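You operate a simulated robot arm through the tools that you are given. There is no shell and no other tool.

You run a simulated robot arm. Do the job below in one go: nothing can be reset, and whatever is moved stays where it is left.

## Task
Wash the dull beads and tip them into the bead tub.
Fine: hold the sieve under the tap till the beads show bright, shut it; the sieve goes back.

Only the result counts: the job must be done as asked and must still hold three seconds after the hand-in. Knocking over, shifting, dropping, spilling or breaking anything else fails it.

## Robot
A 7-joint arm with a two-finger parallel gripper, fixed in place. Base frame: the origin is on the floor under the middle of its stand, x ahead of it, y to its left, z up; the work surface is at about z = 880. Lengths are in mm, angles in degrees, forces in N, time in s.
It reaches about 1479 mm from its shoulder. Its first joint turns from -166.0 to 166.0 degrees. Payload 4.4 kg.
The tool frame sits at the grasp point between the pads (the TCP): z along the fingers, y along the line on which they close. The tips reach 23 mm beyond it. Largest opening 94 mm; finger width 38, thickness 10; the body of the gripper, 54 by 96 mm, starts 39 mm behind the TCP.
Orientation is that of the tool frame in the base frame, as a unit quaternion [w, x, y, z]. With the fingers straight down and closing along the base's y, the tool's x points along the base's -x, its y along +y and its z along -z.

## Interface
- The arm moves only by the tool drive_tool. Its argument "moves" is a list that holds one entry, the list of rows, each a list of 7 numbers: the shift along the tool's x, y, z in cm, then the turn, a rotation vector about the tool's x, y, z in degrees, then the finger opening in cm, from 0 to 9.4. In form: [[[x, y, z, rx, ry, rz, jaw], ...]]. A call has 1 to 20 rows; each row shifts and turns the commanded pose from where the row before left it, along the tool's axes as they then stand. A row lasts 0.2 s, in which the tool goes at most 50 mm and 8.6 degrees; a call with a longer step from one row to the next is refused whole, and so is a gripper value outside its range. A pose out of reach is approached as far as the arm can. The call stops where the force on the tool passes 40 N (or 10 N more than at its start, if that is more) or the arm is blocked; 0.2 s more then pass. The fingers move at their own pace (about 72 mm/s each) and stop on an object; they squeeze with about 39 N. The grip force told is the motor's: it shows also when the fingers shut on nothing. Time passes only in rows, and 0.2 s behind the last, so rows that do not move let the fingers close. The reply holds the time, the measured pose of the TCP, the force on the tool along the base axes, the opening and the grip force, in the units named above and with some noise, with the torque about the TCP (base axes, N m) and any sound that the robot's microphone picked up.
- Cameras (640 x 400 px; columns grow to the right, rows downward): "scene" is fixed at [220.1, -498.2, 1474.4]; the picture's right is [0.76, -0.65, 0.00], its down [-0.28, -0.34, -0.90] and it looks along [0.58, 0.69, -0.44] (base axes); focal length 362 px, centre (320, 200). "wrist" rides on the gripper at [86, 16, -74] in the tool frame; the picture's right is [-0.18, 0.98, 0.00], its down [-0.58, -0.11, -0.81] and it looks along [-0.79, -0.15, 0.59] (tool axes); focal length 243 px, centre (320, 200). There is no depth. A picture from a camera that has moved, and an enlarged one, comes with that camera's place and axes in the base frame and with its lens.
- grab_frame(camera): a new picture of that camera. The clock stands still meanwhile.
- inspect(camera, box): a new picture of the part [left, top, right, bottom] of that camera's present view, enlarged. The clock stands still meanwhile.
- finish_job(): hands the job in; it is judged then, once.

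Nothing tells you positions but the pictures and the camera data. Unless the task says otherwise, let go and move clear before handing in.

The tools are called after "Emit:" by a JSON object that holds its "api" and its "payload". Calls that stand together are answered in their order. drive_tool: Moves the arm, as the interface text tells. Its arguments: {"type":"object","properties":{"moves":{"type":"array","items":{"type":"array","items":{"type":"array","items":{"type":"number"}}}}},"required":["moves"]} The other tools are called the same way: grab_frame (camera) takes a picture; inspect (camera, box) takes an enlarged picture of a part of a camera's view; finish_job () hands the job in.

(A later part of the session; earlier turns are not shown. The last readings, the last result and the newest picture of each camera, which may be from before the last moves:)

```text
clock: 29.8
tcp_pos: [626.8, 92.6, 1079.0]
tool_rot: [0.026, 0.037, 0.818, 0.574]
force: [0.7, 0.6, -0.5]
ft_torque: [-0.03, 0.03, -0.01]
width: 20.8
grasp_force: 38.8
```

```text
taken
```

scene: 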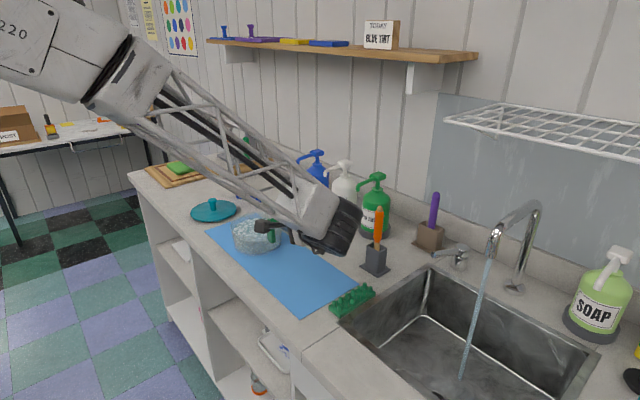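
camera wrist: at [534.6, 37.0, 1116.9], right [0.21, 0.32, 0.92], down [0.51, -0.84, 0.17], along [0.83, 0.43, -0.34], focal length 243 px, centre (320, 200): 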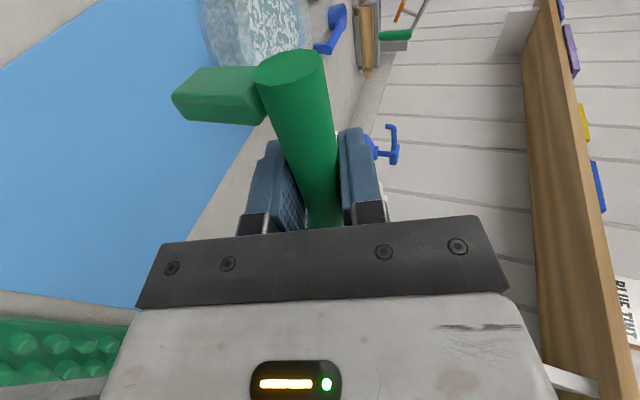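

The sieve is firmly held and the mat is clean. Next I'll raise it above the orange tool's height and carry it toward the sink side before turning the hand.

Emit:
{"api": "drive_tool", "payload": {"moves": [[[0, 1.5, -0.55, 0, 0, 0, 0], [0, 2.2, -0.8, 0, 0, 0, 0], [0, 2.0, -0.73, 0, 0, 0, 0], [-0.8, 0.2, -1.1, 0, 0, 0, 0], [-1.5, -0.7, -1.9, 0, 0, 0, 0], [-1.9, -0.88, -2.4, 0, 0, 0, 0], [-1.9, -0.88, -2.4, 0, 0, 0, 0], [-1.9, -0.88, -2.4, 0, 0, 0, 0], [-1.6, -0.88, -2.1, 0, 0, 0, 0], [-1.05, -0.6, -1.2, 0, 0, 0, 0], [0, 0, 0, 0, 0, 0, 0]]]}}

Emit:
{"api": "grab_frame", "payload": {"camera": "scene"}}

Emit:
{"api": "grab_frame", "payload": {"camera": "wrist"}}

```text
clock: 32.2
tcp_pos: [721.0, -57.6, 1142.3]
tool_rot: [0.026, 0.037, 0.818, 0.573]
force: [-0.2, -0.5, 0.1]
ft_torque: [0.02, 0.07, -0.05]
width: 20.9
grasp_force: 39.2
```

```text
taken
```

scene: 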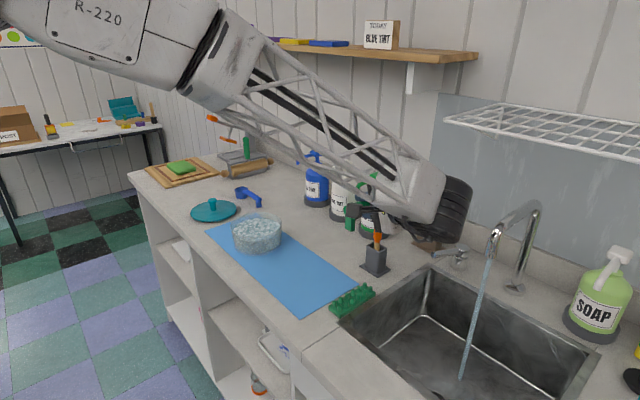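

```text
taken
camera wrist: at [628.3, -114.9, 1180.1], right [0.21, 0.32, 0.92], down [0.51, -0.84, 0.17], along [0.84, 0.43, -0.34], focal length 243 px, centre (320, 200)
```

wrist: 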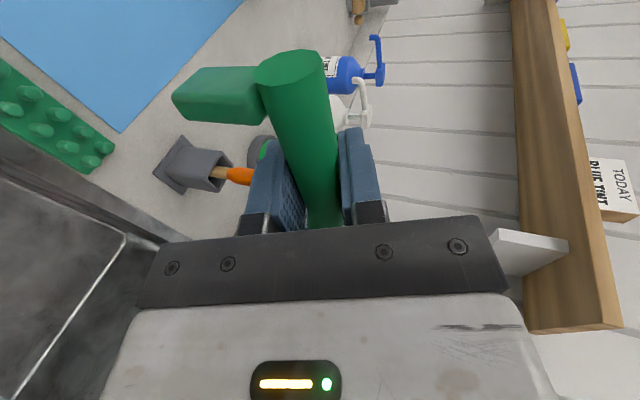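

All clear and the mat is clean. Now I'll turn the hand about the vertical so the fingers point toward +x and the bowl toward -y.

Emit:
{"api": "drive_tool", "payload": {"moves": [[[0, 0, 0, 0, -4.0, 1.45, 0], [0, 0, 0, 0, -7.97, 2.9, 0], [0, 0, 0, 0, -7.97, 2.9, 0], [0, 0, 0, 0, -7.97, 2.9, 0], [0, 0, 0, 0, -7.97, 2.9, 0], [0, 0, 0, 0, -7.97, 2.9, 0], [0, 0, 0, 0, -7.97, 2.9, 0], [0, 0, 0, 0, -7.97, 2.9, 0], [0, 0, 0, 0, -7.97, 2.9, 0], [0, 0, 0, 0, -7.97, 2.9, 0], [0, 0, 0, 0, -4.0, 1.45, 0], [0, 0, 0, 0, 0, 0, 0]]]}}

Emit:
{"api": "grab_frame", "payload": {"camera": "scene"}}

Emit:
{"api": "grab_frame", "payload": {"camera": "wrist"}}

```text
clock: 34.8
tcp_pos: [720.3, -58.5, 1142.3]
tool_rot: [0.405, 0.58, 0.578, 0.406]
force: [0.3, -0.6, -0.8]
ft_torque: [0.04, 0.01, -0.02]
width: 20.9
grasp_force: 38.9
```

```text
taken
```

scene: 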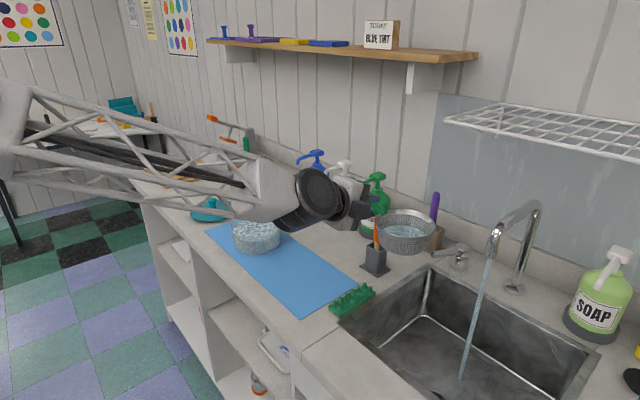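

```text
taken
camera wrist: at [654.4, 28.2, 1180.5], right [0.34, -0.19, 0.92], down [-0.8, -0.58, 0.17], along [0.5, -0.79, -0.34], focal length 243 px, centre (320, 200)
```

wrist: 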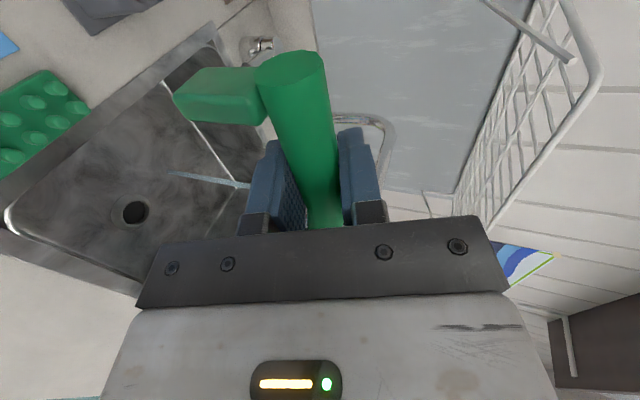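

The sieve hangs level and visible in the scene view, beads still in. I'll zoom in to locate the bowl precisely relative to the hand.

Emit:
{"api": "inspect", "payload": {"camera": "scene", "box": [340, 180, 468, 260]}}

Emit:
{"api": "inspect", "payload": {"camera": "scene", "box": [440, 190, 568, 270]}}

```text
5.00 times, centred on (404, 220) of scene
camera zoom: at [220.1, -498.2, 1474.4], right [0.76, -0.65, 0.0], down [-0.28, -0.34, -0.9], along [0.58, 0.69, -0.44], focal length 1807 px, centre (-100, 100)
```

zoom: 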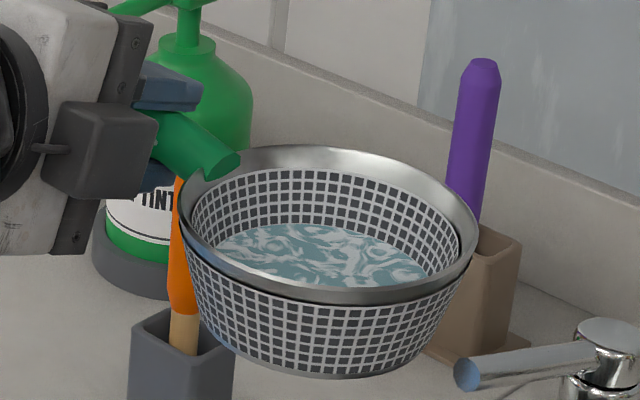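

```text
5.00 times, centred on (504, 230) of scene
camera zoom: at [220.1, -498.2, 1474.4], right [0.76, -0.65, 0.0], down [-0.28, -0.34, -0.9], along [0.58, 0.69, -0.44], focal length 1807 px, centre (-600, 50)
```

zoom: 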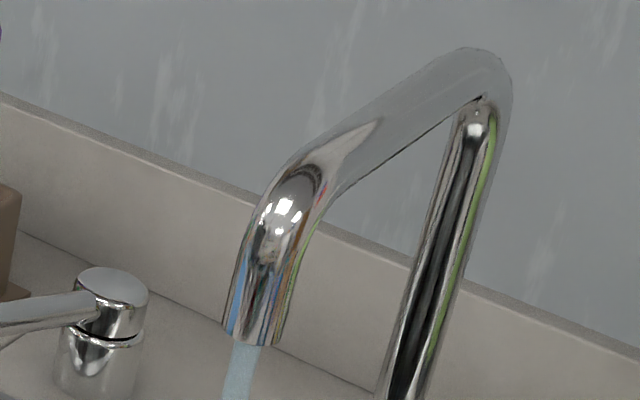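

The bowl centre is about 95 mm ahead of the grip toward -y and sits about 6 mm lower, with the outlet at (841, -273, 1069). I'll bring the bowl down beside the stream first.

Emit:
{"api": "drive_tool", "payload": {"moves": [[[-1.0, -1.0, 0.37, 0, 0, 0, 0], [-2.0, -2.04, 0.74, 0, 0, 0, 0], [-2.2, -2.25, 0.82, 0, 0, 0, 0], [-2.2, -2.25, 0.82, 0, 0, 0, 0], [-2.2, -2.25, 0.82, 0, 0, 0, 0], [-1.5, -1.53, 0.56, 0, 0, 0, 0], [-0.85, -0.9, 0.32, 0, 0, 0, 0], [0, 0, 0, 0, 0, 0, 0]]]}}

Emit:
{"api": "grab_frame", "payload": {"camera": "scene"}}

Emit:
{"api": "inspect", "payload": {"camera": "scene", "box": [400, 230, 528, 310]}}

```text
clock: 36.6
tcp_pos: [718.3, -177.3, 1011.6]
tool_rot: [0.404, 0.58, 0.579, 0.407]
force: [0.2, 0.7, -0.6]
ft_torque: [0.03, 0.04, 0.04]
width: 21.1
grasp_force: 39.3
```

```text
taken
```

scene: 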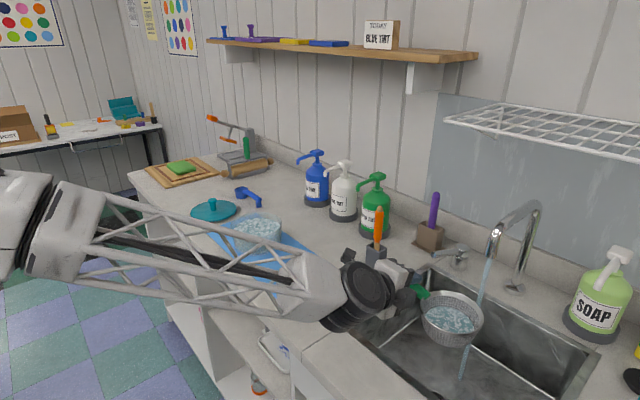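

```text
5.00 times, centred on (464, 270) of scene
camera zoom: at [220.1, -498.2, 1474.4], right [0.76, -0.65, 0.0], down [-0.28, -0.34, -0.9], along [0.58, 0.69, -0.44], focal length 1807 px, centre (-400, -150)
```

zoom: 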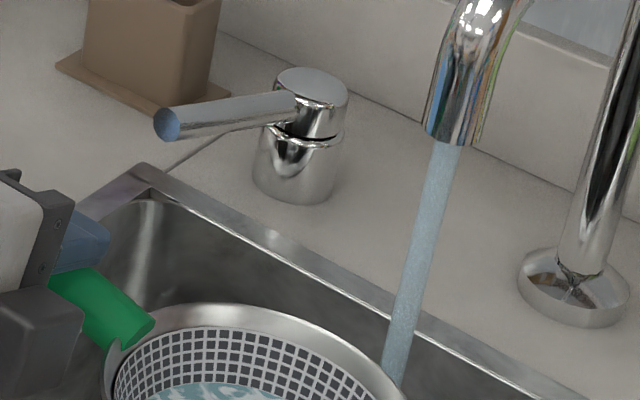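

The stream falls just behind the bowl. Now I'll slide the bowl forward under the spout.

Emit:
{"api": "drive_tool", "payload": {"moves": [[[0, 0.4, 1.1, 0, 0, 0, 0], [0, 0.75, 2.06, 0, 0, 0, 0], [0, 0.9, 2.5, 0, 0, 0, 0], [0, 0.9, 2.5, 0, 0, 0, 0], [0, 0.75, 2.06, 0, 0, 0, 0], [0, 0.46, 1.2, 0, 0, 0, 0], [0, 0, 0, 0, 0, 0, 0]]]}}

Emit:
{"api": "grab_frame", "payload": {"camera": "scene"}}

Emit:
{"api": "inspect", "payload": {"camera": "scene", "box": [430, 220, 558, 300]}}

```text
clock: 38.2
tcp_pos: [840.0, -178.6, 1010.2]
tool_rot: [0.405, 0.579, 0.58, 0.406]
force: [0.6, 0.9, -2.0]
ft_torque: [0.01, 0.03, -0.02]
width: 21.1
grasp_force: 39.1
```

```text
taken
```

scene: 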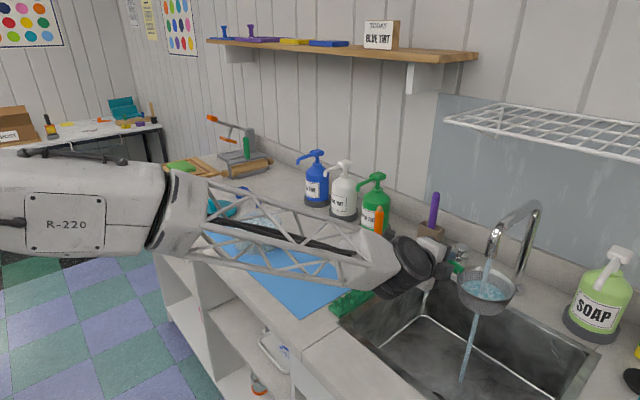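

```text
5.00 times, centred on (494, 260) of scene
camera zoom: at [220.1, -498.2, 1474.4], right [0.76, -0.65, 0.0], down [-0.28, -0.34, -0.9], along [0.58, 0.69, -0.44], focal length 1807 px, centre (-550, -100)
```

zoom: 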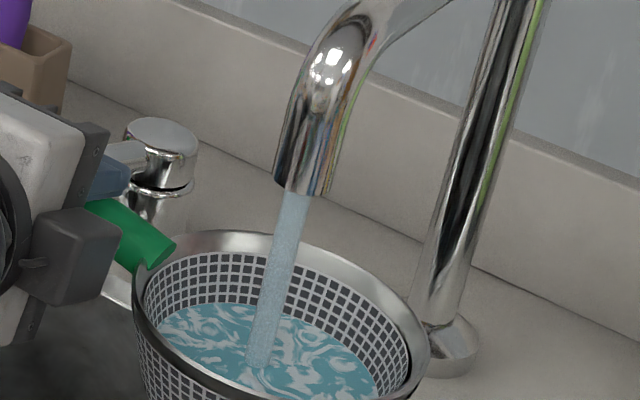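

The stream lands in the bowl and drains through. I'll hold here and watch for the beads to brighten.

Emit:
{"api": "drive_tool", "payload": {"moves": [[[0, 0, 0, 0, 0, 0, 0], [0, 0, 0, 0, 0, 0, 0], [0, 0, 0, 0, 0, 0, 0], [0, 0, 0, 0, 0, 0, 0], [0, 0, 0, 0, 0, 0, 0], [0, 0, 0, 0, 0, 0, 0], [0, 0, 0, 0, 0, 0, 0], [0, 0, 0, 0, 0, 0, 0], [0, 0, 0, 0, 0, 0, 0], [0, 0, 0, 0, 0, 0, 0], [0, 0, 0, 0, 0, 0, 0], [0, 0, 0, 0, 0, 0, 0], [0, 0, 0, 0, 0, 0, 0], [0, 0, 0, 0, 0, 0, 0], [0, 0, 0, 0, 0, 0, 0], [0, 0, 0, 0, 0, 0, 0], [0, 0, 0, 0, 0, 0, 0], [0, 0, 0, 0, 0, 0, 0], [0, 0, 0, 0, 0, 0, 0], [0, 0, 0, 0, 0, 0, 0]]]}}

Emit:
{"api": "inspect", "payload": {"camera": "scene", "box": [430, 240, 558, 320]}}

```text
clock: 42.4
tcp_pos: [840.8, -178.0, 1011.8]
tool_rot: [0.405, 0.579, 0.579, 0.407]
force: [-0.2, 0.1, 0.0]
ft_torque: [0.08, 0.01, 0.0]
width: 20.9
grasp_force: 39.4
```

```text
5.00 times, centred on (494, 280) of scene
camera zoom: at [220.1, -498.2, 1474.4], right [0.76, -0.65, 0.0], down [-0.28, -0.34, -0.9], along [0.58, 0.69, -0.44], focal length 1807 px, centre (-550, -200)
```

zoom: 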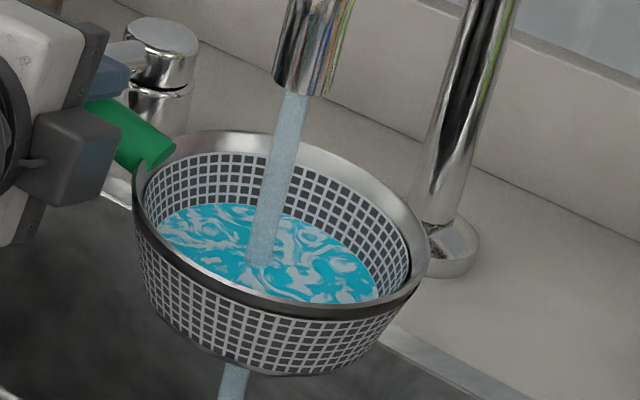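

The beads are turning a bright cyan. I'll hold another four seconds to see whether the colour still changes.

Emit:
{"api": "drive_tool", "payload": {"moves": [[[0, 0, 0, 0, 0, 0, 0], [0, 0, 0, 0, 0, 0, 0], [0, 0, 0, 0, 0, 0, 0], [0, 0, 0, 0, 0, 0, 0], [0, 0, 0, 0, 0, 0, 0], [0, 0, 0, 0, 0, 0, 0], [0, 0, 0, 0, 0, 0, 0], [0, 0, 0, 0, 0, 0, 0], [0, 0, 0, 0, 0, 0, 0], [0, 0, 0, 0, 0, 0, 0], [0, 0, 0, 0, 0, 0, 0], [0, 0, 0, 0, 0, 0, 0], [0, 0, 0, 0, 0, 0, 0], [0, 0, 0, 0, 0, 0, 0], [0, 0, 0, 0, 0, 0, 0], [0, 0, 0, 0, 0, 0, 0], [0, 0, 0, 0, 0, 0, 0], [0, 0, 0, 0, 0, 0, 0], [0, 0, 0, 0, 0, 0, 0], [0, 0, 0, 0, 0, 0, 0]]]}}

Emit:
{"api": "inspect", "payload": {"camera": "scene", "box": [430, 240, 558, 320]}}

Emit:
{"api": "grab_frame", "payload": {"camera": "scene"}}

```text
clock: 46.6
tcp_pos: [840.5, -178.0, 1012.1]
tool_rot: [0.406, 0.579, 0.578, 0.407]
force: [0.2, -0.1, -1.3]
ft_torque: [0.01, -0.01, 0.0]
width: 21.0
grasp_force: 38.5
```

```text
5.00 times, centred on (494, 280) of scene
camera zoom: at [220.1, -498.2, 1474.4], right [0.76, -0.65, 0.0], down [-0.28, -0.34, -0.9], along [0.58, 0.69, -0.44], focal length 1807 px, centre (-550, -200)
```

zoom: 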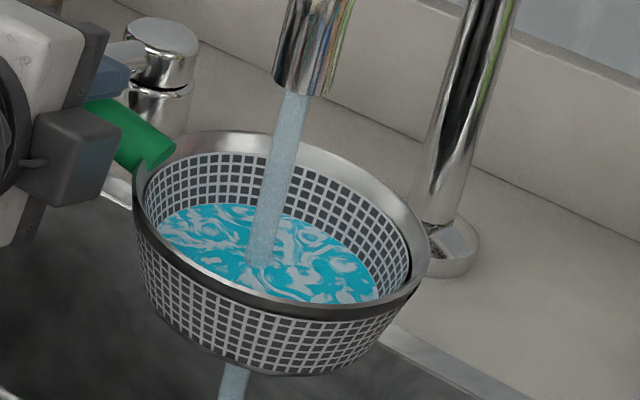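

```text
taken
```

scene: 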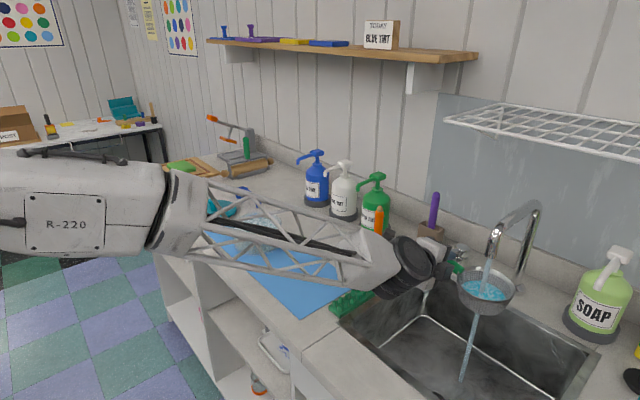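

The colour has settled at bright cyan. I'll slide the bowl back out of the stream and let it drain over the sink for a few seconds.

Emit:
{"api": "drive_tool", "payload": {"moves": [[[0, -0.4, -1.1, 0, 0, 0, 0], [0, -0.75, -2.06, 0, 0, 0, 0], [0, -0.9, -2.5, 0, 0, 0, 0], [0, -0.9, -2.5, 0, 0, 0, 0], [0, -0.75, -2.06, 0, 0, 0, 0], [0, -0.46, -1.2, 0, 0, 0, 0], [0, 0, 0, 0, 0, 0, 0], [0, 0, 0, 0, 0, 0, 0], [0, 0, 0, 0, 0, 0, 0], [0, 0, 0, 0, 0, 0, 0], [0, 0, 0, 0, 0, 0, 0], [0, 0, 0, 0, 0, 0, 0], [0, 0, 0, 0, 0, 0, 0], [0, 0, 0, 0, 0, 0, 0], [0, 0, 0, 0, 0, 0, 0], [0, 0, 0, 0, 0, 0, 0], [0, 0, 0, 0, 0, 0, 0], [0, 0, 0, 0, 0, 0, 0], [0, 0, 0, 0, 0, 0, 0], [0, 0, 0, 0, 0, 0, 0]]]}}

Emit:
{"api": "grab_frame", "payload": {"camera": "scene"}}

Emit:
{"api": "inspect", "payload": {"camera": "scene", "box": [390, 260, 518, 340]}}

```text
clock: 50.8
tcp_pos: [719.8, -177.5, 1010.8]
tool_rot: [0.405, 0.579, 0.579, 0.406]
force: [-0.2, 0.3, -0.9]
ft_torque: [0.04, 0.01, 0.04]
width: 21.0
grasp_force: 38.5
```

```text
taken
```

scene: 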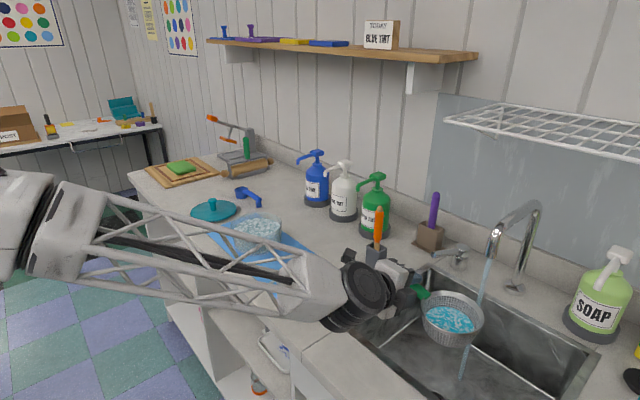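

```text
5.00 times, centred on (454, 300) of scene
camera zoom: at [220.1, -498.2, 1474.4], right [0.76, -0.65, 0.0], down [-0.28, -0.34, -0.9], along [0.58, 0.69, -0.44], focal length 1807 px, centre (-350, -300)
```

zoom: 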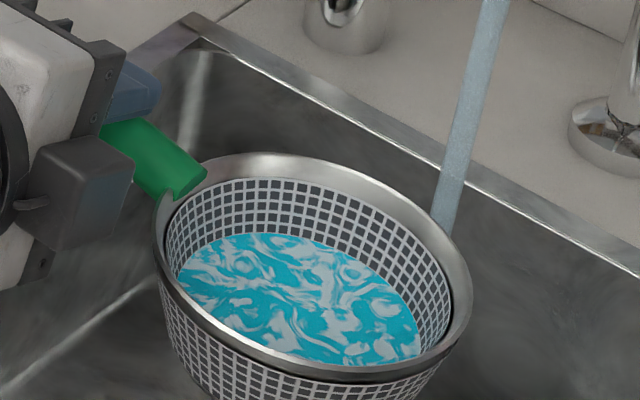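

The beads are bright and drained. I'll lift back up and turn the hand back so the fingers point toward +y and the bowl toward +x.

Emit:
{"api": "drive_tool", "payload": {"moves": [[[0.85, 0.9, -0.32, 0, 0, 0, 0], [1.5, 1.53, -0.56, 0, 0, 0, 0], [2.2, 2.25, -0.82, 0, 0, 0, 0], [2.2, 2.25, -0.82, 0, 0, 0, 0], [2.2, 2.25, -0.82, 0, 0, 0, 0], [2.0, 2.04, -0.74, 0, 0, 0, 0], [1.0, 1.05, -0.4, 0, 0, 0, 0], [0, 0, 0, 0, 4.0, -1.45, 0], [0, 0, 0, 0, 7.97, -2.9, 0], [0, 0, 0, 0, 7.97, -2.9, 0], [0, 0, 0, 0, 7.97, -2.9, 0], [0, 0, 0, 0, 7.97, -2.9, 0], [0, 0, 0, 0, 7.97, -2.9, 0], [0, 0, 0, 0, 7.97, -2.9, 0], [0, 0, 0, 0, 7.97, -2.9, 0], [0, 0, 0, 0, 7.97, -2.9, 0], [0, 0, 0, 0, 7.97, -2.9, 0], [0, 0, 0, 0, 7.97, -2.9, 0], [0, 0, 0, 0, 0.9, -0.3, 0], [0, 0, 0, 0, 0, 0, 0]]]}}

Emit:
{"api": "grab_frame", "payload": {"camera": "scene"}}

Emit:
{"api": "grab_frame", "payload": {"camera": "wrist"}}

```text
clock: 55.0
tcp_pos: [719.1, -57.7, 1141.1]
tool_rot: [0.0, 0.0, 0.819, 0.574]
force: [-0.1, -0.2, -0.2]
ft_torque: [-0.02, 0.07, 0.01]
width: 21.0
grasp_force: 38.8
```

```text
taken
```

scene: 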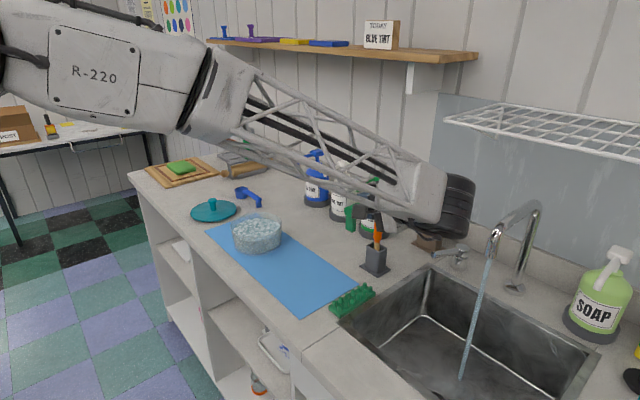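

```text
taken
camera wrist: at [632.4, -122.8, 1180.4], right [0.18, 0.33, 0.92], down [0.58, -0.79, 0.17], along [0.79, 0.51, -0.34], focal length 243 px, centre (320, 200)
```

wrist: 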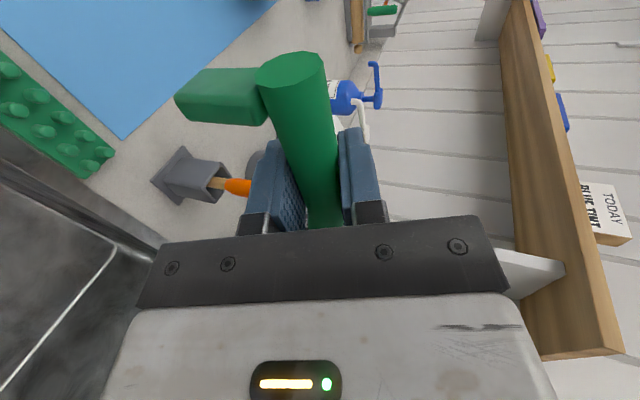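

The sieve is back in carrying orientation with the beads inside. Next I'll carry it over to the tub, stepping back in x first to clear the orange tool.

Emit:
{"api": "drive_tool", "payload": {"moves": [[[1.5, 0.23, -0.09, 0, 0, 0, 0], [3.0, 0.47, -0.17, 0, 0, 0, 0], [1.5, 0.24, -0.08, 0, 0, 0, 0], [0.54, 0.52, 1.64, 0, 0, 0, 0], [1.08, 1.04, 3.28, 0, 0, 0, 0], [1.08, 1.04, 3.28, 0, 0, 0, 0], [1.08, 1.04, 3.28, 0, 0, 0, 0], [1.08, 1.04, 3.28, 0, 0, 0, 0], [1.08, 1.04, 3.28, 0, 0, 0, 0], [1.08, 1.04, 3.28, 0, 0, 0, 0], [1.08, 1.04, 3.28, 0, 0, 0, 0], [1.08, 1.04, 3.28, 0, 0, 0, 0], [1.08, 1.04, 3.28, 0, 0, 0, 0], [1.08, 1.04, 3.28, 0, 0, 0, 0], [0.54, 0.52, 1.64, 0, 0, 0, 0], [0, 0, 0, 0, 0, 0, 0]]]}}

Emit:
{"api": "grab_frame", "payload": {"camera": "scene"}}

Emit:
{"api": "grab_frame", "payload": {"camera": "wrist"}}

```text
clock: 58.4
tcp_pos: [539.6, 319.8, 1137.4]
tool_rot: [0.0, 0.0, 0.818, 0.575]
force: [0.1, -0.2, -1.4]
ft_torque: [0.0, 0.01, 0.0]
width: 21.4
grasp_force: 38.6
```

```text
taken
```

scene: 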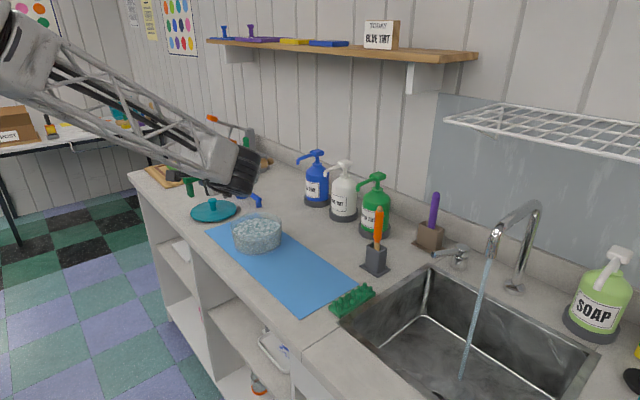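

```text
taken
camera wrist: at [453.3, 254.5, 1175.4], right [0.18, 0.33, 0.92], down [0.58, -0.8, 0.17], along [0.79, 0.51, -0.34], focal length 243 px, centre (320, 200)
```

wrist: 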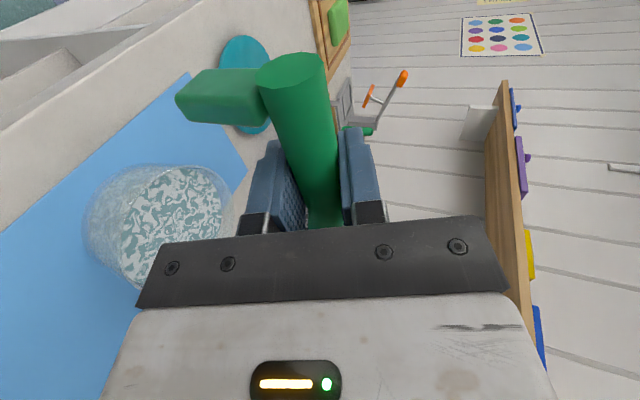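

I'm above and beside the tub. Before tipping, I'll measure the tub's position more accurately.

Emit:
{"api": "inspect", "payload": {"camera": "wrist", "box": [60, 130, 300, 300]}}

Emit:
{"api": "inspect", "payload": {"camera": "scene", "box": [192, 180, 320, 260]}}

```text
2.35 times, centred on (180, 215) of wrist
camera zoom: at [453.3, 254.5, 1175.4], right [0.18, 0.33, 0.92], down [0.58, -0.8, 0.17], along [0.79, 0.51, -0.34], focal length 571 px, centre (649, 165)
```

zoom: 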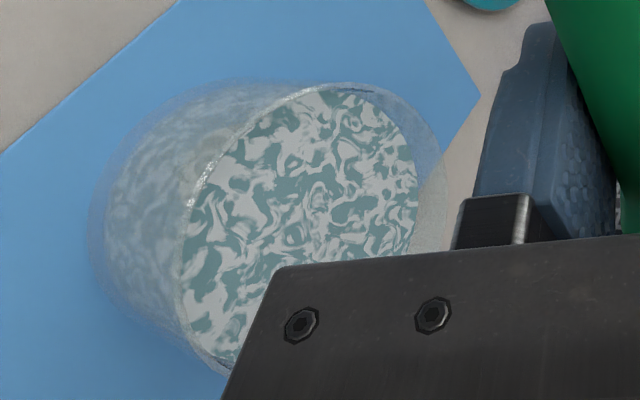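

```text
5.00 times, centred on (256, 220) of scene
camera zoom: at [220.1, -498.2, 1474.4], right [0.76, -0.65, 0.0], down [-0.28, -0.34, -0.9], along [0.58, 0.69, -0.44], focal length 1807 px, centre (640, 100)
```

zoom: 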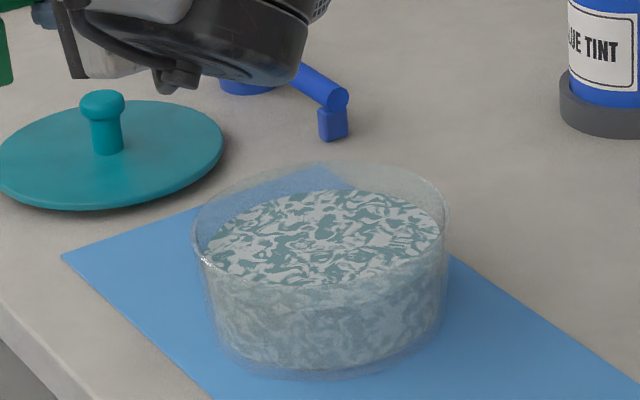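

The two cameras agree well on the mat corner, but my tub centre reading is rough. I'll zoom further on the tub to pin it down.

Emit:
{"api": "inspect", "payload": {"camera": "scene", "box": [224, 205, 288, 260]}}

Emit:
{"api": "inspect", "payload": {"camera": "wrist", "box": [80, 150, 250, 300]}}

```text
7.27 times, centred on (256, 232) of scene
camera zoom: at [220.1, -498.2, 1474.4], right [0.76, -0.65, 0.0], down [-0.28, -0.34, -0.9], along [0.58, 0.69, -0.44], focal length 2629 px, centre (786, -36)
```

zoom: 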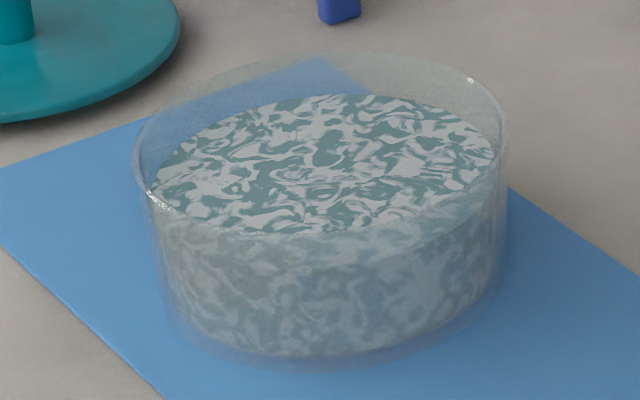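

```text
2.67 times, centred on (165, 225) of wrist
camera zoom: at [453.3, 254.5, 1175.4], right [0.18, 0.33, 0.92], down [0.58, -0.8, 0.17], along [0.79, 0.51, -0.34], focal length 647 px, centre (733, 133)
```

zoom: 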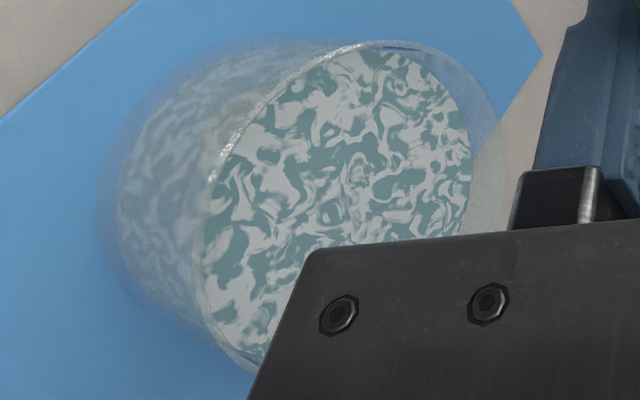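

The tub is really centred at about (672, 317) with its rim at z≈949, about 22 mm further left than my first estimate. I'll correct the pour position, then tilt the first 30° and check the direction.

Emit:
{"api": "drive_tool", "payload": {"moves": [[[0, -0.3, 1.38, 0, 0, 0, 0], [0, -0.29, 1.39, 0, 0, 0, 0], [0, 0, 0, 0, 0, 5, 0], [0, 0, 0, 0, 0, 5, 0], [0, 0, 0, 0, 0, 5, 0], [0, 0, 0, 0, 0, 5, 0], [0, 0, 0, 0, 0, 0, 0]]]}}

Emit:
{"api": "grab_frame", "payload": {"camera": "scene"}}

Emit:
{"api": "inspect", "payload": {"camera": "scene", "box": [160, 120, 320, 260]}}

Emit:
{"api": "grab_frame", "payload": {"camera": "wrist"}}

```text
clock: 60.0
tcp_pos: [539.1, 344.0, 1121.4]
tool_rot: [-0.1, 0.143, 0.807, 0.565]
force: [0.8, -0.6, -0.7]
ft_torque: [0.05, -0.01, -0.01]
width: 20.7
grasp_force: 39.1
```

```text
taken
```

scene: 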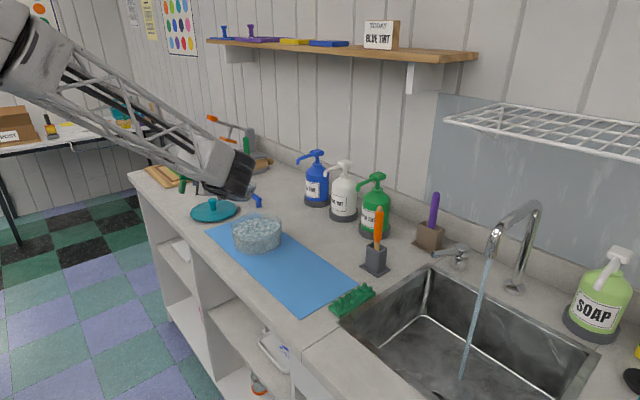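

```text
2.86 times, centred on (240, 190) of scene
camera zoom: at [220.1, -498.2, 1474.4], right [0.76, -0.65, 0.0], down [-0.28, -0.34, -0.9], along [0.58, 0.69, -0.44], focal length 1033 px, centre (549, 229)
```

zoom: 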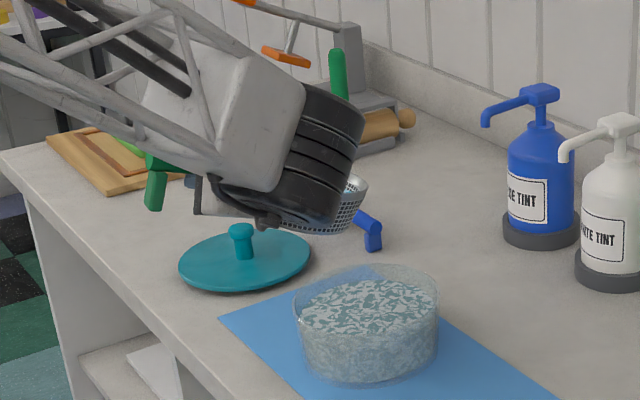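

```text
taken
camera wrist: at [463.8, 289.5, 1187.4], right [0.51, 0.29, 0.81], down [0.51, -0.86, -0.01], along [0.69, 0.42, -0.59], focal length 243 px, centre (320, 200)
```

wrist: 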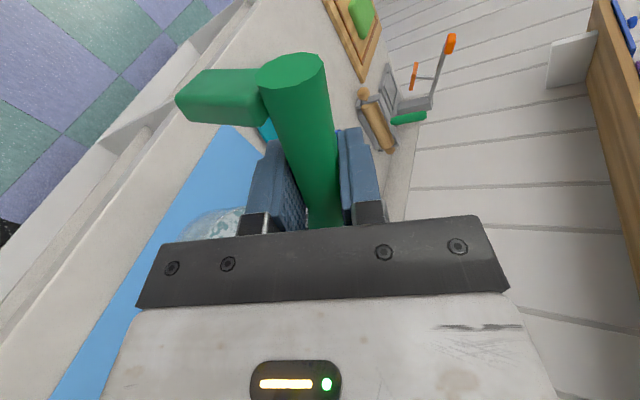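

The tilt goes the right way, with the far lip over the tub. I'll continue to 60° while shifting so the lip stays over the tub centre.

Emit:
{"api": "drive_tool", "payload": {"moves": [[[0, 0, 0, 0, 0, 5, 0], [0, 0, 0, 0, 0, 5, 0], [-0.606, 0.35, 0, 0, 0, 5, 0], [-0.655, 0.459, 0, 0, 0, 5, 0], [-0.689, 0.579, 0, 0, 0, 5, 0], [0, 0, 0, 0, 0, 0, 0]]]}}

Emit:
{"api": "inspect", "payload": {"camera": "scene", "box": [160, 120, 320, 260]}}

```text
clock: 61.4
tcp_pos: [563.1, 344.7, 1120.1]
tool_rot: [-0.22, 0.313, 0.756, 0.531]
force: [-0.4, 0.8, 0.1]
ft_torque: [0.0, 0.06, 0.02]
width: 21.0
grasp_force: 39.0
```

```text
2.86 times, centred on (240, 190) of scene
camera zoom: at [220.1, -498.2, 1474.4], right [0.76, -0.65, 0.0], down [-0.28, -0.34, -0.9], along [0.58, 0.69, -0.44], focal length 1033 px, centre (549, 229)
```

zoom: 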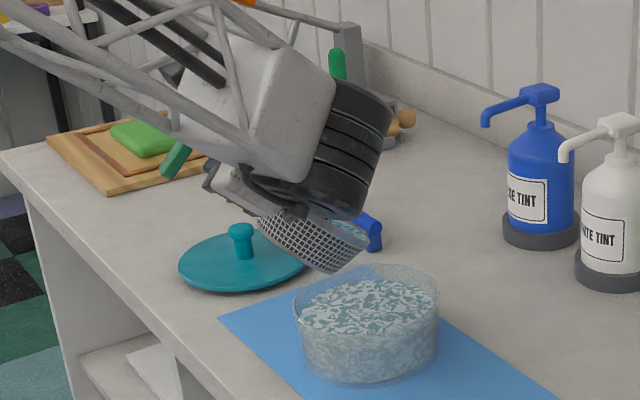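

No beads have poured yet at 45°. I'll zoom in to check where the lip sits relative to the tub rim.

Emit:
{"api": "inspect", "payload": {"camera": "scene", "box": [215, 165, 311, 225]}}

Emit:
{"api": "grab_frame", "payload": {"camera": "wrist"}}

```text
6.67 times, centred on (263, 195) of scene
camera zoom: at [220.1, -498.2, 1474.4], right [0.76, -0.65, 0.0], down [-0.28, -0.34, -0.9], along [0.58, 0.69, -0.44], focal length 2410 px, centre (700, 233)
```

zoom: 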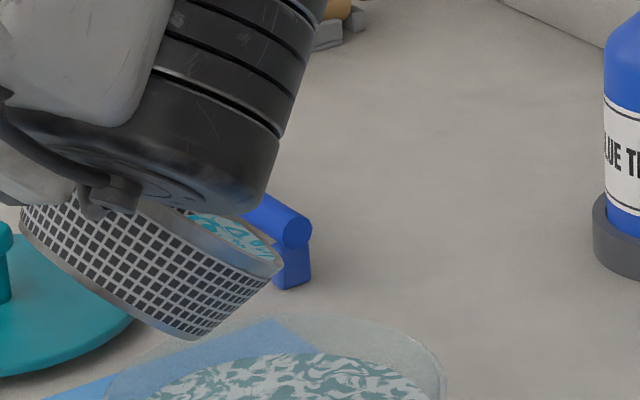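

```text
taken
camera wrist: at [513.9, 299.1, 1213.0], right [0.83, 0.19, 0.53], down [0.33, -0.92, -0.18], along [0.46, 0.33, -0.83], focal length 243 px, centre (320, 200)
```

wrist: 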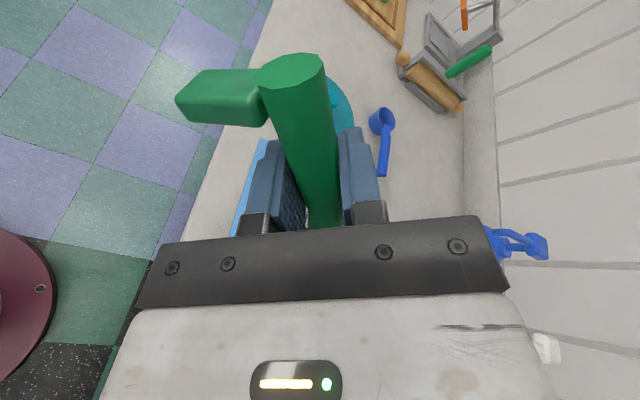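

The lip is over the tub with good clearance and the beads are starting to show near it. Continuing the tilt in small steps, rising slightly.

Emit:
{"api": "drive_tool", "payload": {"moves": [[[-0.22, 0.487, -0.068, 0, 0, 5, 0], [-0.435, 0.81, -0.068, 0, 0, 5, 0], [-0.477, 1.009, -0.068, 0, 0, 5, 0], [0, 0, 0, 0, 0, 0, 0]]]}}

Emit:
{"api": "inspect", "payload": {"camera": "scene", "box": [205, 165, 317, 260]}}

```text
clock: 62.4
tcp_pos: [588.6, 343.3, 1129.0]
tool_rot: [-0.287, 0.409, 0.709, 0.497]
force: [-0.2, 0.5, -0.5]
ft_torque: [0.02, 0.01, 0.0]
width: 20.8
grasp_force: 38.5
```

```text
4.21 times, centred on (261, 212) of scene
camera zoom: at [220.1, -498.2, 1474.4], right [0.76, -0.65, 0.0], down [-0.28, -0.34, -0.9], along [0.58, 0.69, -0.44], focal length 1522 px, centre (568, 147)
```

zoom: 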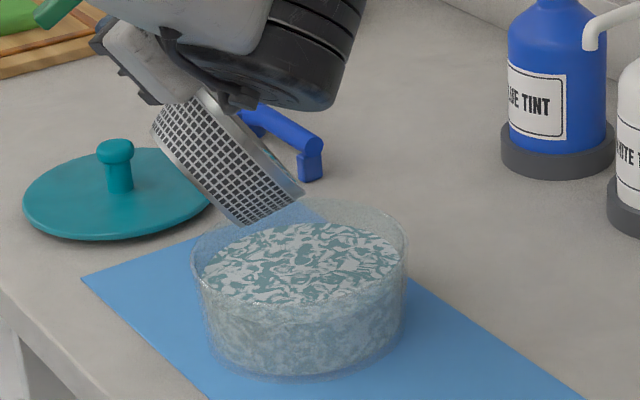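

The lip is at about (675, 308, 997), directly above the tub. I'll continue to 75°.

Emit:
{"api": "drive_tool", "payload": {"moves": [[[-0.52, 1.086, -0.034, 0, 0, 5, 0], [-0.549, 1.178, 0, 0, 0, 5, 0], [-0.445, 1.222, 0, 0, 0, 5, 0], [0, 0, 0, 0, 0, 0, 0], [0, 0, 0, 0, 0, 0, 0]]]}}

Emit:
{"api": "inspect", "payload": {"camera": "scene", "box": [205, 165, 317, 260]}}

```text
clock: 63.6
tcp_pos: [628.1, 343.2, 1128.0]
tool_rot: [-0.35, 0.499, 0.649, 0.456]
force: [0.0, 0.4, -0.6]
ft_torque: [0.04, -0.01, 0.01]
width: 21.0
grasp_force: 39.1
```

```text
4.21 times, centred on (261, 212) of scene
camera zoom: at [220.1, -498.2, 1474.4], right [0.76, -0.65, 0.0], down [-0.28, -0.34, -0.9], along [0.58, 0.69, -0.44], focal length 1522 px, centre (568, 147)
```

zoom: 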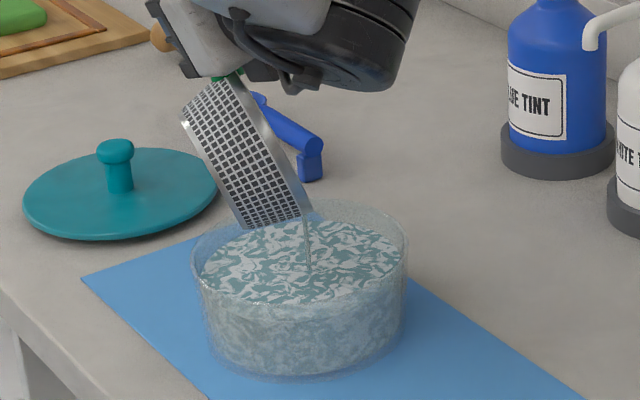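

Beads are now pouring as a thin stream into the middle of the tub. I'll continue slowly, with pauses.

Emit:
{"api": "drive_tool", "payload": {"moves": [[[0, 0, 0, 0, 0, 0, 0], [0, 0, 0, 0, 0, 0, 0], [-0.336, 1.256, 0, 0, 0, 5, 0], [0, 0, 0, 0, 0, 0, 0], [0, 0, 0, 0, 0, 0, 0], [-0.226, 1.28, 0, 0, 0, 5, 0], [0, 0, 0, 0, 0, 0, 0], [0, 0, 0, 0, 0, 0, 0], [0, 0, 0, 0, 0, 0, 0]]]}}

Emit:
{"api": "inspect", "payload": {"camera": "scene", "box": [205, 165, 317, 260]}}

```text
clock: 65.6
tcp_pos: [653.1, 344.4, 1127.4]
tool_rot: [-0.388, 0.553, 0.604, 0.423]
force: [-0.2, -0.3, -1.7]
ft_torque: [0.0, -0.01, 0.0]
width: 21.0
grasp_force: 38.7
```

```text
4.21 times, centred on (261, 212) of scene
camera zoom: at [220.1, -498.2, 1474.4], right [0.76, -0.65, 0.0], down [-0.28, -0.34, -0.9], along [0.58, 0.69, -0.44], focal length 1522 px, centre (568, 147)
```

zoom: 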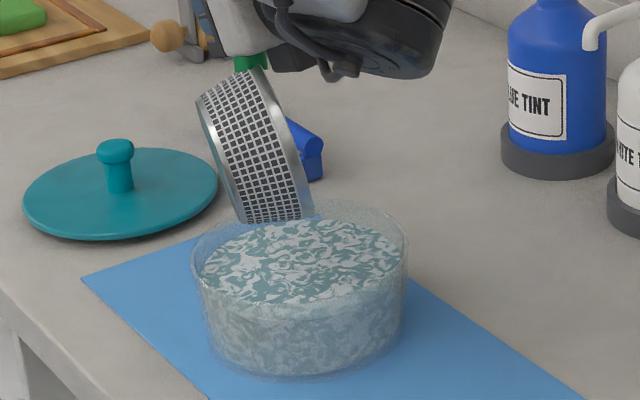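

No stream is visible now, so the sieve may be empty. I'll tip further to make sure nothing remains.

Emit:
{"api": "drive_tool", "payload": {"moves": [[[-0.113, 1.295, 0, 0, 0, 5, 0], [0, 1.2, 0, 0, 0, 5, 0], [0.105, 1.195, 0, 0, 0, 5, 0], [0, 0, 0, 0, 0, 0, 0], [0.208, 1.182, 0, 0, 0, 5, 0], [0, 0, 0, 0, 0, 0, 0], [0, 0, 0, 0, 0, 0, 0]]]}}

Emit:
{"api": "inspect", "payload": {"camera": "scene", "box": [205, 165, 317, 260]}}

Emit:
{"api": "grab_frame", "payload": {"camera": "scene"}}

Emit:
{"api": "grab_frame", "payload": {"camera": "wrist"}}

```text
clock: 67.2
tcp_pos: [704.4, 343.1, 1129.2]
tool_rot: [-0.456, 0.648, 0.499, 0.349]
force: [0.5, -0.3, -1.0]
ft_torque: [0.01, -0.05, 0.01]
width: 20.7
grasp_force: 38.9
```

```text
4.21 times, centred on (261, 212) of scene
camera zoom: at [220.1, -498.2, 1474.4], right [0.76, -0.65, 0.0], down [-0.28, -0.34, -0.9], along [0.58, 0.69, -0.44], focal length 1522 px, centre (568, 147)
```

zoom: 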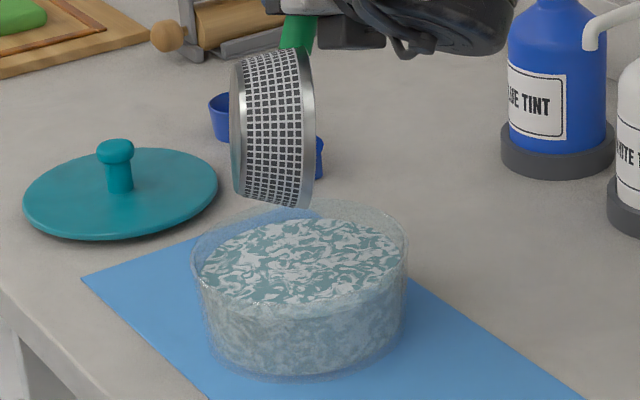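

```text
taken
```

scene: 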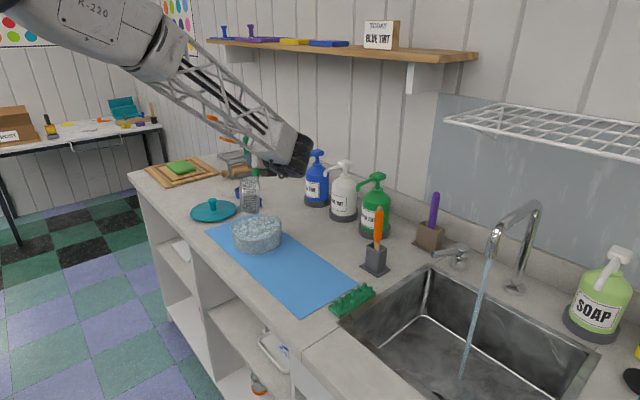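

```text
taken
camera wrist: at [740.5, 300.9, 1227.0], right [0.9, -0.15, -0.41], down [-0.26, -0.94, -0.23], along [-0.35, 0.31, -0.89], focal length 243 px, centre (320, 200)
```

wrist: 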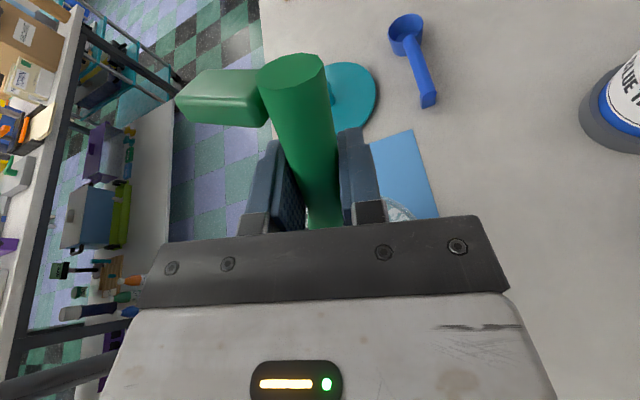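

The stream has stopped at 96° of tilt. I'll tip another 15° with a short pause, to be sure it's fully emptied.

Emit:
{"api": "drive_tool", "payload": {"moves": [[[0.285, 1.06, 0, 0, 0, 5, 0], [0.376, 1.03, 0, 0, 0, 5, 0], [0.423, 0.906, 0, 0, 0, 5, 0], [0, 0, 0, 0, 0, 0, 0], [0, 0, 0, 0, 0, 0, 0], [0, 0, 0, 0, 0, 0, 0], [0, 0, 0, 0, 0, 0, 0], [0, 0, 0, 0, 0, 0, 0]]]}}

Emit:
{"api": "inspect", "payload": {"camera": "scene", "box": [205, 165, 317, 260]}}

```text
clock: 69.0
tcp_pos: [734.4, 343.1, 1127.5]
tool_rot: [-0.498, 0.709, 0.409, 0.287]
force: [0.7, 0.8, -0.5]
ft_torque: [0.0, -0.07, -0.04]
width: 21.1
grasp_force: 39.0
```

```text
4.21 times, centred on (261, 212) of scene
camera zoom: at [220.1, -498.2, 1474.4], right [0.76, -0.65, 0.0], down [-0.28, -0.34, -0.9], along [0.58, 0.69, -0.44], focal length 1522 px, centre (568, 147)
```

zoom: 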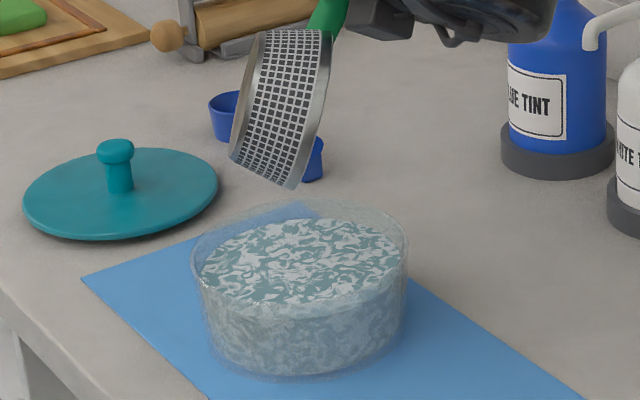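

The sieve looks empty and nothing has landed outside the tub. I'll raise a little and reverse the tilt back to level.

Emit:
{"api": "drive_tool", "payload": {"moves": [[[3.26, -1.88, -1.37, 0, 0, 0, 0], [-0.65, -1.126, 0, 0, 0, -8, 0], [-0.487, -1.205, 0, 0, 0, -8, 0], [-0.315, -1.261, 0, 0, 0, -8, 0], [-0.136, -1.293, 0, 0, 0, -8, 0], [0.045, -1.299, 0, 0, 0, -8, 0], [0.226, -1.28, 0, 0, 0, -8, 0], [0.402, -1.236, 0, 0, 0, -8, 0], [0.57, -1.168, 0, 0, 0, -8, 0], [0.727, -1.078, 0, 0, 0, -8, 0], [0.87, -0.966, 0, 0, 0, -8, 0], [0.996, -0.836, 0, 0, 0, -8, 0], [1.102, -0.689, 0, 0, 0, -8, 0], [1.188, -0.529, 0, 0, 0, -8, 0], [1.25, -0.358, 0, 0, 0, -8, 0], [1.287, -0.181, 0, 0, 0, -8, 0], [0, 0, 0, 0, 0, 0, 0]]]}}

Emit:
{"api": "grab_frame", "payload": {"camera": "scene"}}

Emit:
{"api": "grab_frame", "payload": {"camera": "wrist"}}

```text
clock: 72.6
tcp_pos: [538.5, 344.7, 1167.6]
tool_rot: [0.001, 0.0, 0.819, 0.574]
force: [0.6, 0.0, -1.5]
ft_torque: [-0.04, 0.06, -0.02]
width: 20.3
grasp_force: 38.9
```

```text
taken
```

scene: 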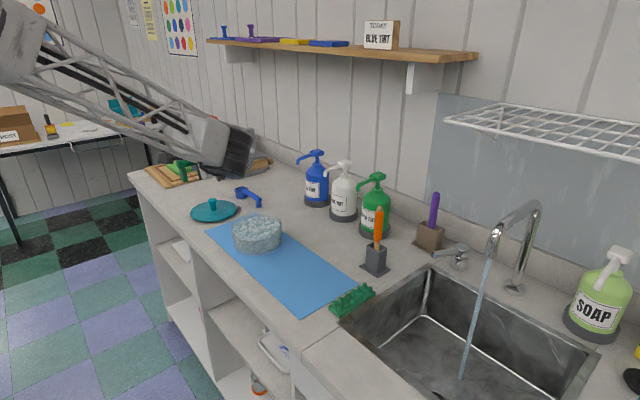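

```text
taken
camera wrist: at [452.0, 279.4, 1207.9], right [0.18, 0.33, 0.92], down [0.58, -0.79, 0.17], along [0.79, 0.51, -0.34], focal length 243 px, centre (320, 200)
```

wrist: 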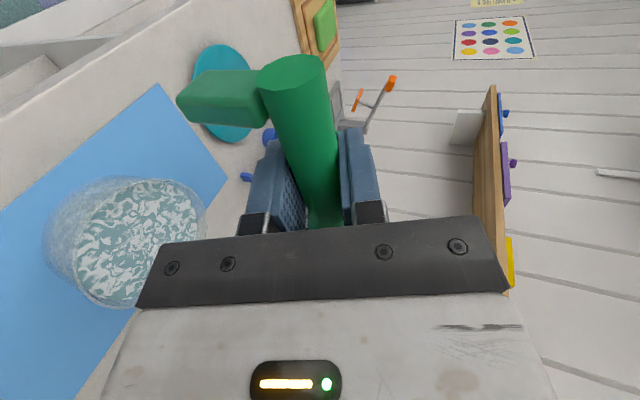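

The sieve is level again and the tub is undisturbed. Next I'll carry the sieve back above its place on the mat and restore its original yaw.

Emit:
{"api": "drive_tool", "payload": {"moves": [[[-0.55, -1.05, -1.29, 0, 0, 0, 0], [-1.1, -2.1, -2.58, 0, 0, 0, 0], [-1.1, -2.1, -2.58, 0, 0, 0, 0], [-1.1, -2.1, -2.58, 0, 0, 0, 0], [-1.1, -2.1, -2.58, 0, 0, 0, 0], [-1.1, -2.1, -2.58, 0, 0, 0, 0], [-1.1, -2.1, -2.58, 0, 0, 0, 0], [-1.1, -2.1, -2.58, 0, 0, 0, 0], [-0.55, -1.05, -1.29, 0, 0, 0, 0], [0, 0, 0, 0, -4.89, 1.78, 0], [0, 0, 0, 0, 0, 0, 0]]]}}

Emit:
{"api": "grab_frame", "payload": {"camera": "scene"}}

Emit:
{"api": "grab_frame", "payload": {"camera": "wrist"}}

```text
clock: 75.0
tcp_pos: [626.6, 93.1, 1080.6]
tool_rot: [0.026, 0.037, 0.818, 0.574]
force: [1.0, 0.4, -1.2]
ft_torque: [-0.01, 0.04, -0.01]
width: 20.6
grasp_force: 39.0
```

```text
taken
```

scene: 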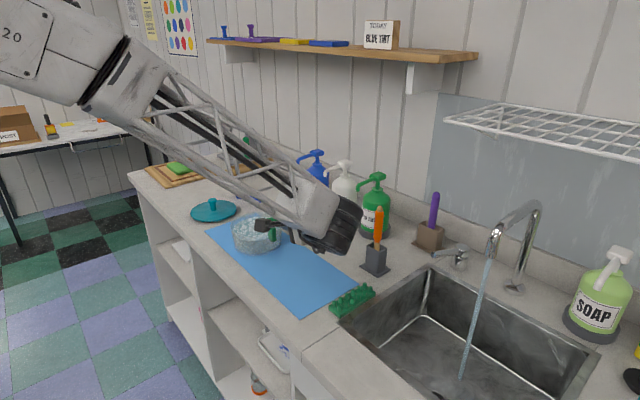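

```text
taken
camera wrist: at [534.5, 36.0, 1119.7], right [0.21, 0.32, 0.92], down [0.51, -0.84, 0.17], along [0.84, 0.43, -0.34], focal length 243 px, centre (320, 200)
```

wrist: 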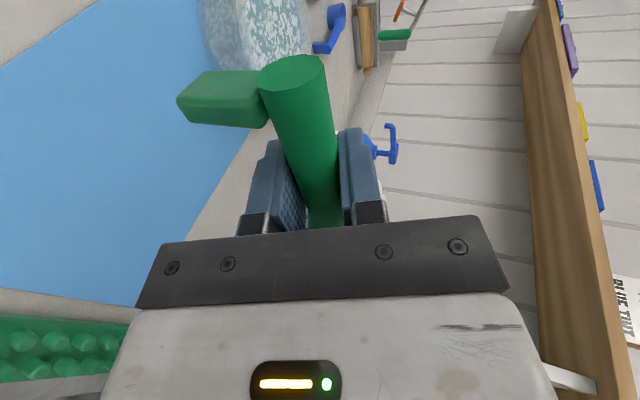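

The sieve is directly above its original spot. I'll descend to a few millimetres above the mat, then ease down.

Emit:
{"api": "drive_tool", "payload": {"moves": [[[0, -1.3, 0.48, 0, 0, 0, 0], [0, -2.63, 0.958, 0, 0, 0, 0], [0, -2.63, 0.958, 0, 0, 0, 0], [0, -2.63, 0.958, 0, 0, 0, 0], [0, -2.2, 0.8, 0, 0, 0, 0], [0, -1.3, 0.48, 0, 0, 0, 0], [0, -0.5, 0.18, 0, 0, 0, 0], [0, 0, 0, 0, 0, 0, 0]]]}}

```text
clock: 76.8
tcp_pos: [627.6, 92.5, 940.5]
tool_rot: [0.027, 0.037, 0.818, 0.574]
force: [0.3, -0.3, -0.7]
ft_torque: [0.02, 0.02, 0.01]
width: 20.9
grasp_force: 39.1
```

Emit:
{"api": "drive_tool", "payload": {"moves": [[[0, -0.188, 0.068, 0, 0, 0, 0], [0, -0.188, 0.068, 0, 0, 0, 0], [0, -0.188, 0.068, 0, 0, 0, 0], [0, -0.188, 0.068, 0, 0, 0, 0], [0, -0.188, 0.068, 0, 0, 0, 0], [0, 0, 0, 0, 0, 0, 0]]]}}

Emit:
{"api": "grab_frame", "payload": {"camera": "wrist"}}

```text
clock: 78.2
tcp_pos: [625.9, 93.6, 929.8]
tool_rot: [0.026, 0.037, 0.818, 0.574]
force: [-0.4, -0.5, -0.9]
ft_torque: [0.0, 0.02, 0.01]
width: 20.8
grasp_force: 38.9
```

```text
taken
camera wrist: at [534.6, 36.7, 968.8], right [0.21, 0.32, 0.92], down [0.51, -0.84, 0.17], along [0.84, 0.43, -0.34], focal length 243 px, centre (320, 200)
```

wrist: 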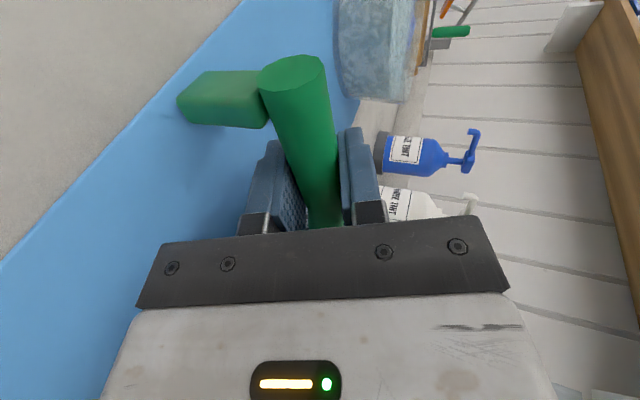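

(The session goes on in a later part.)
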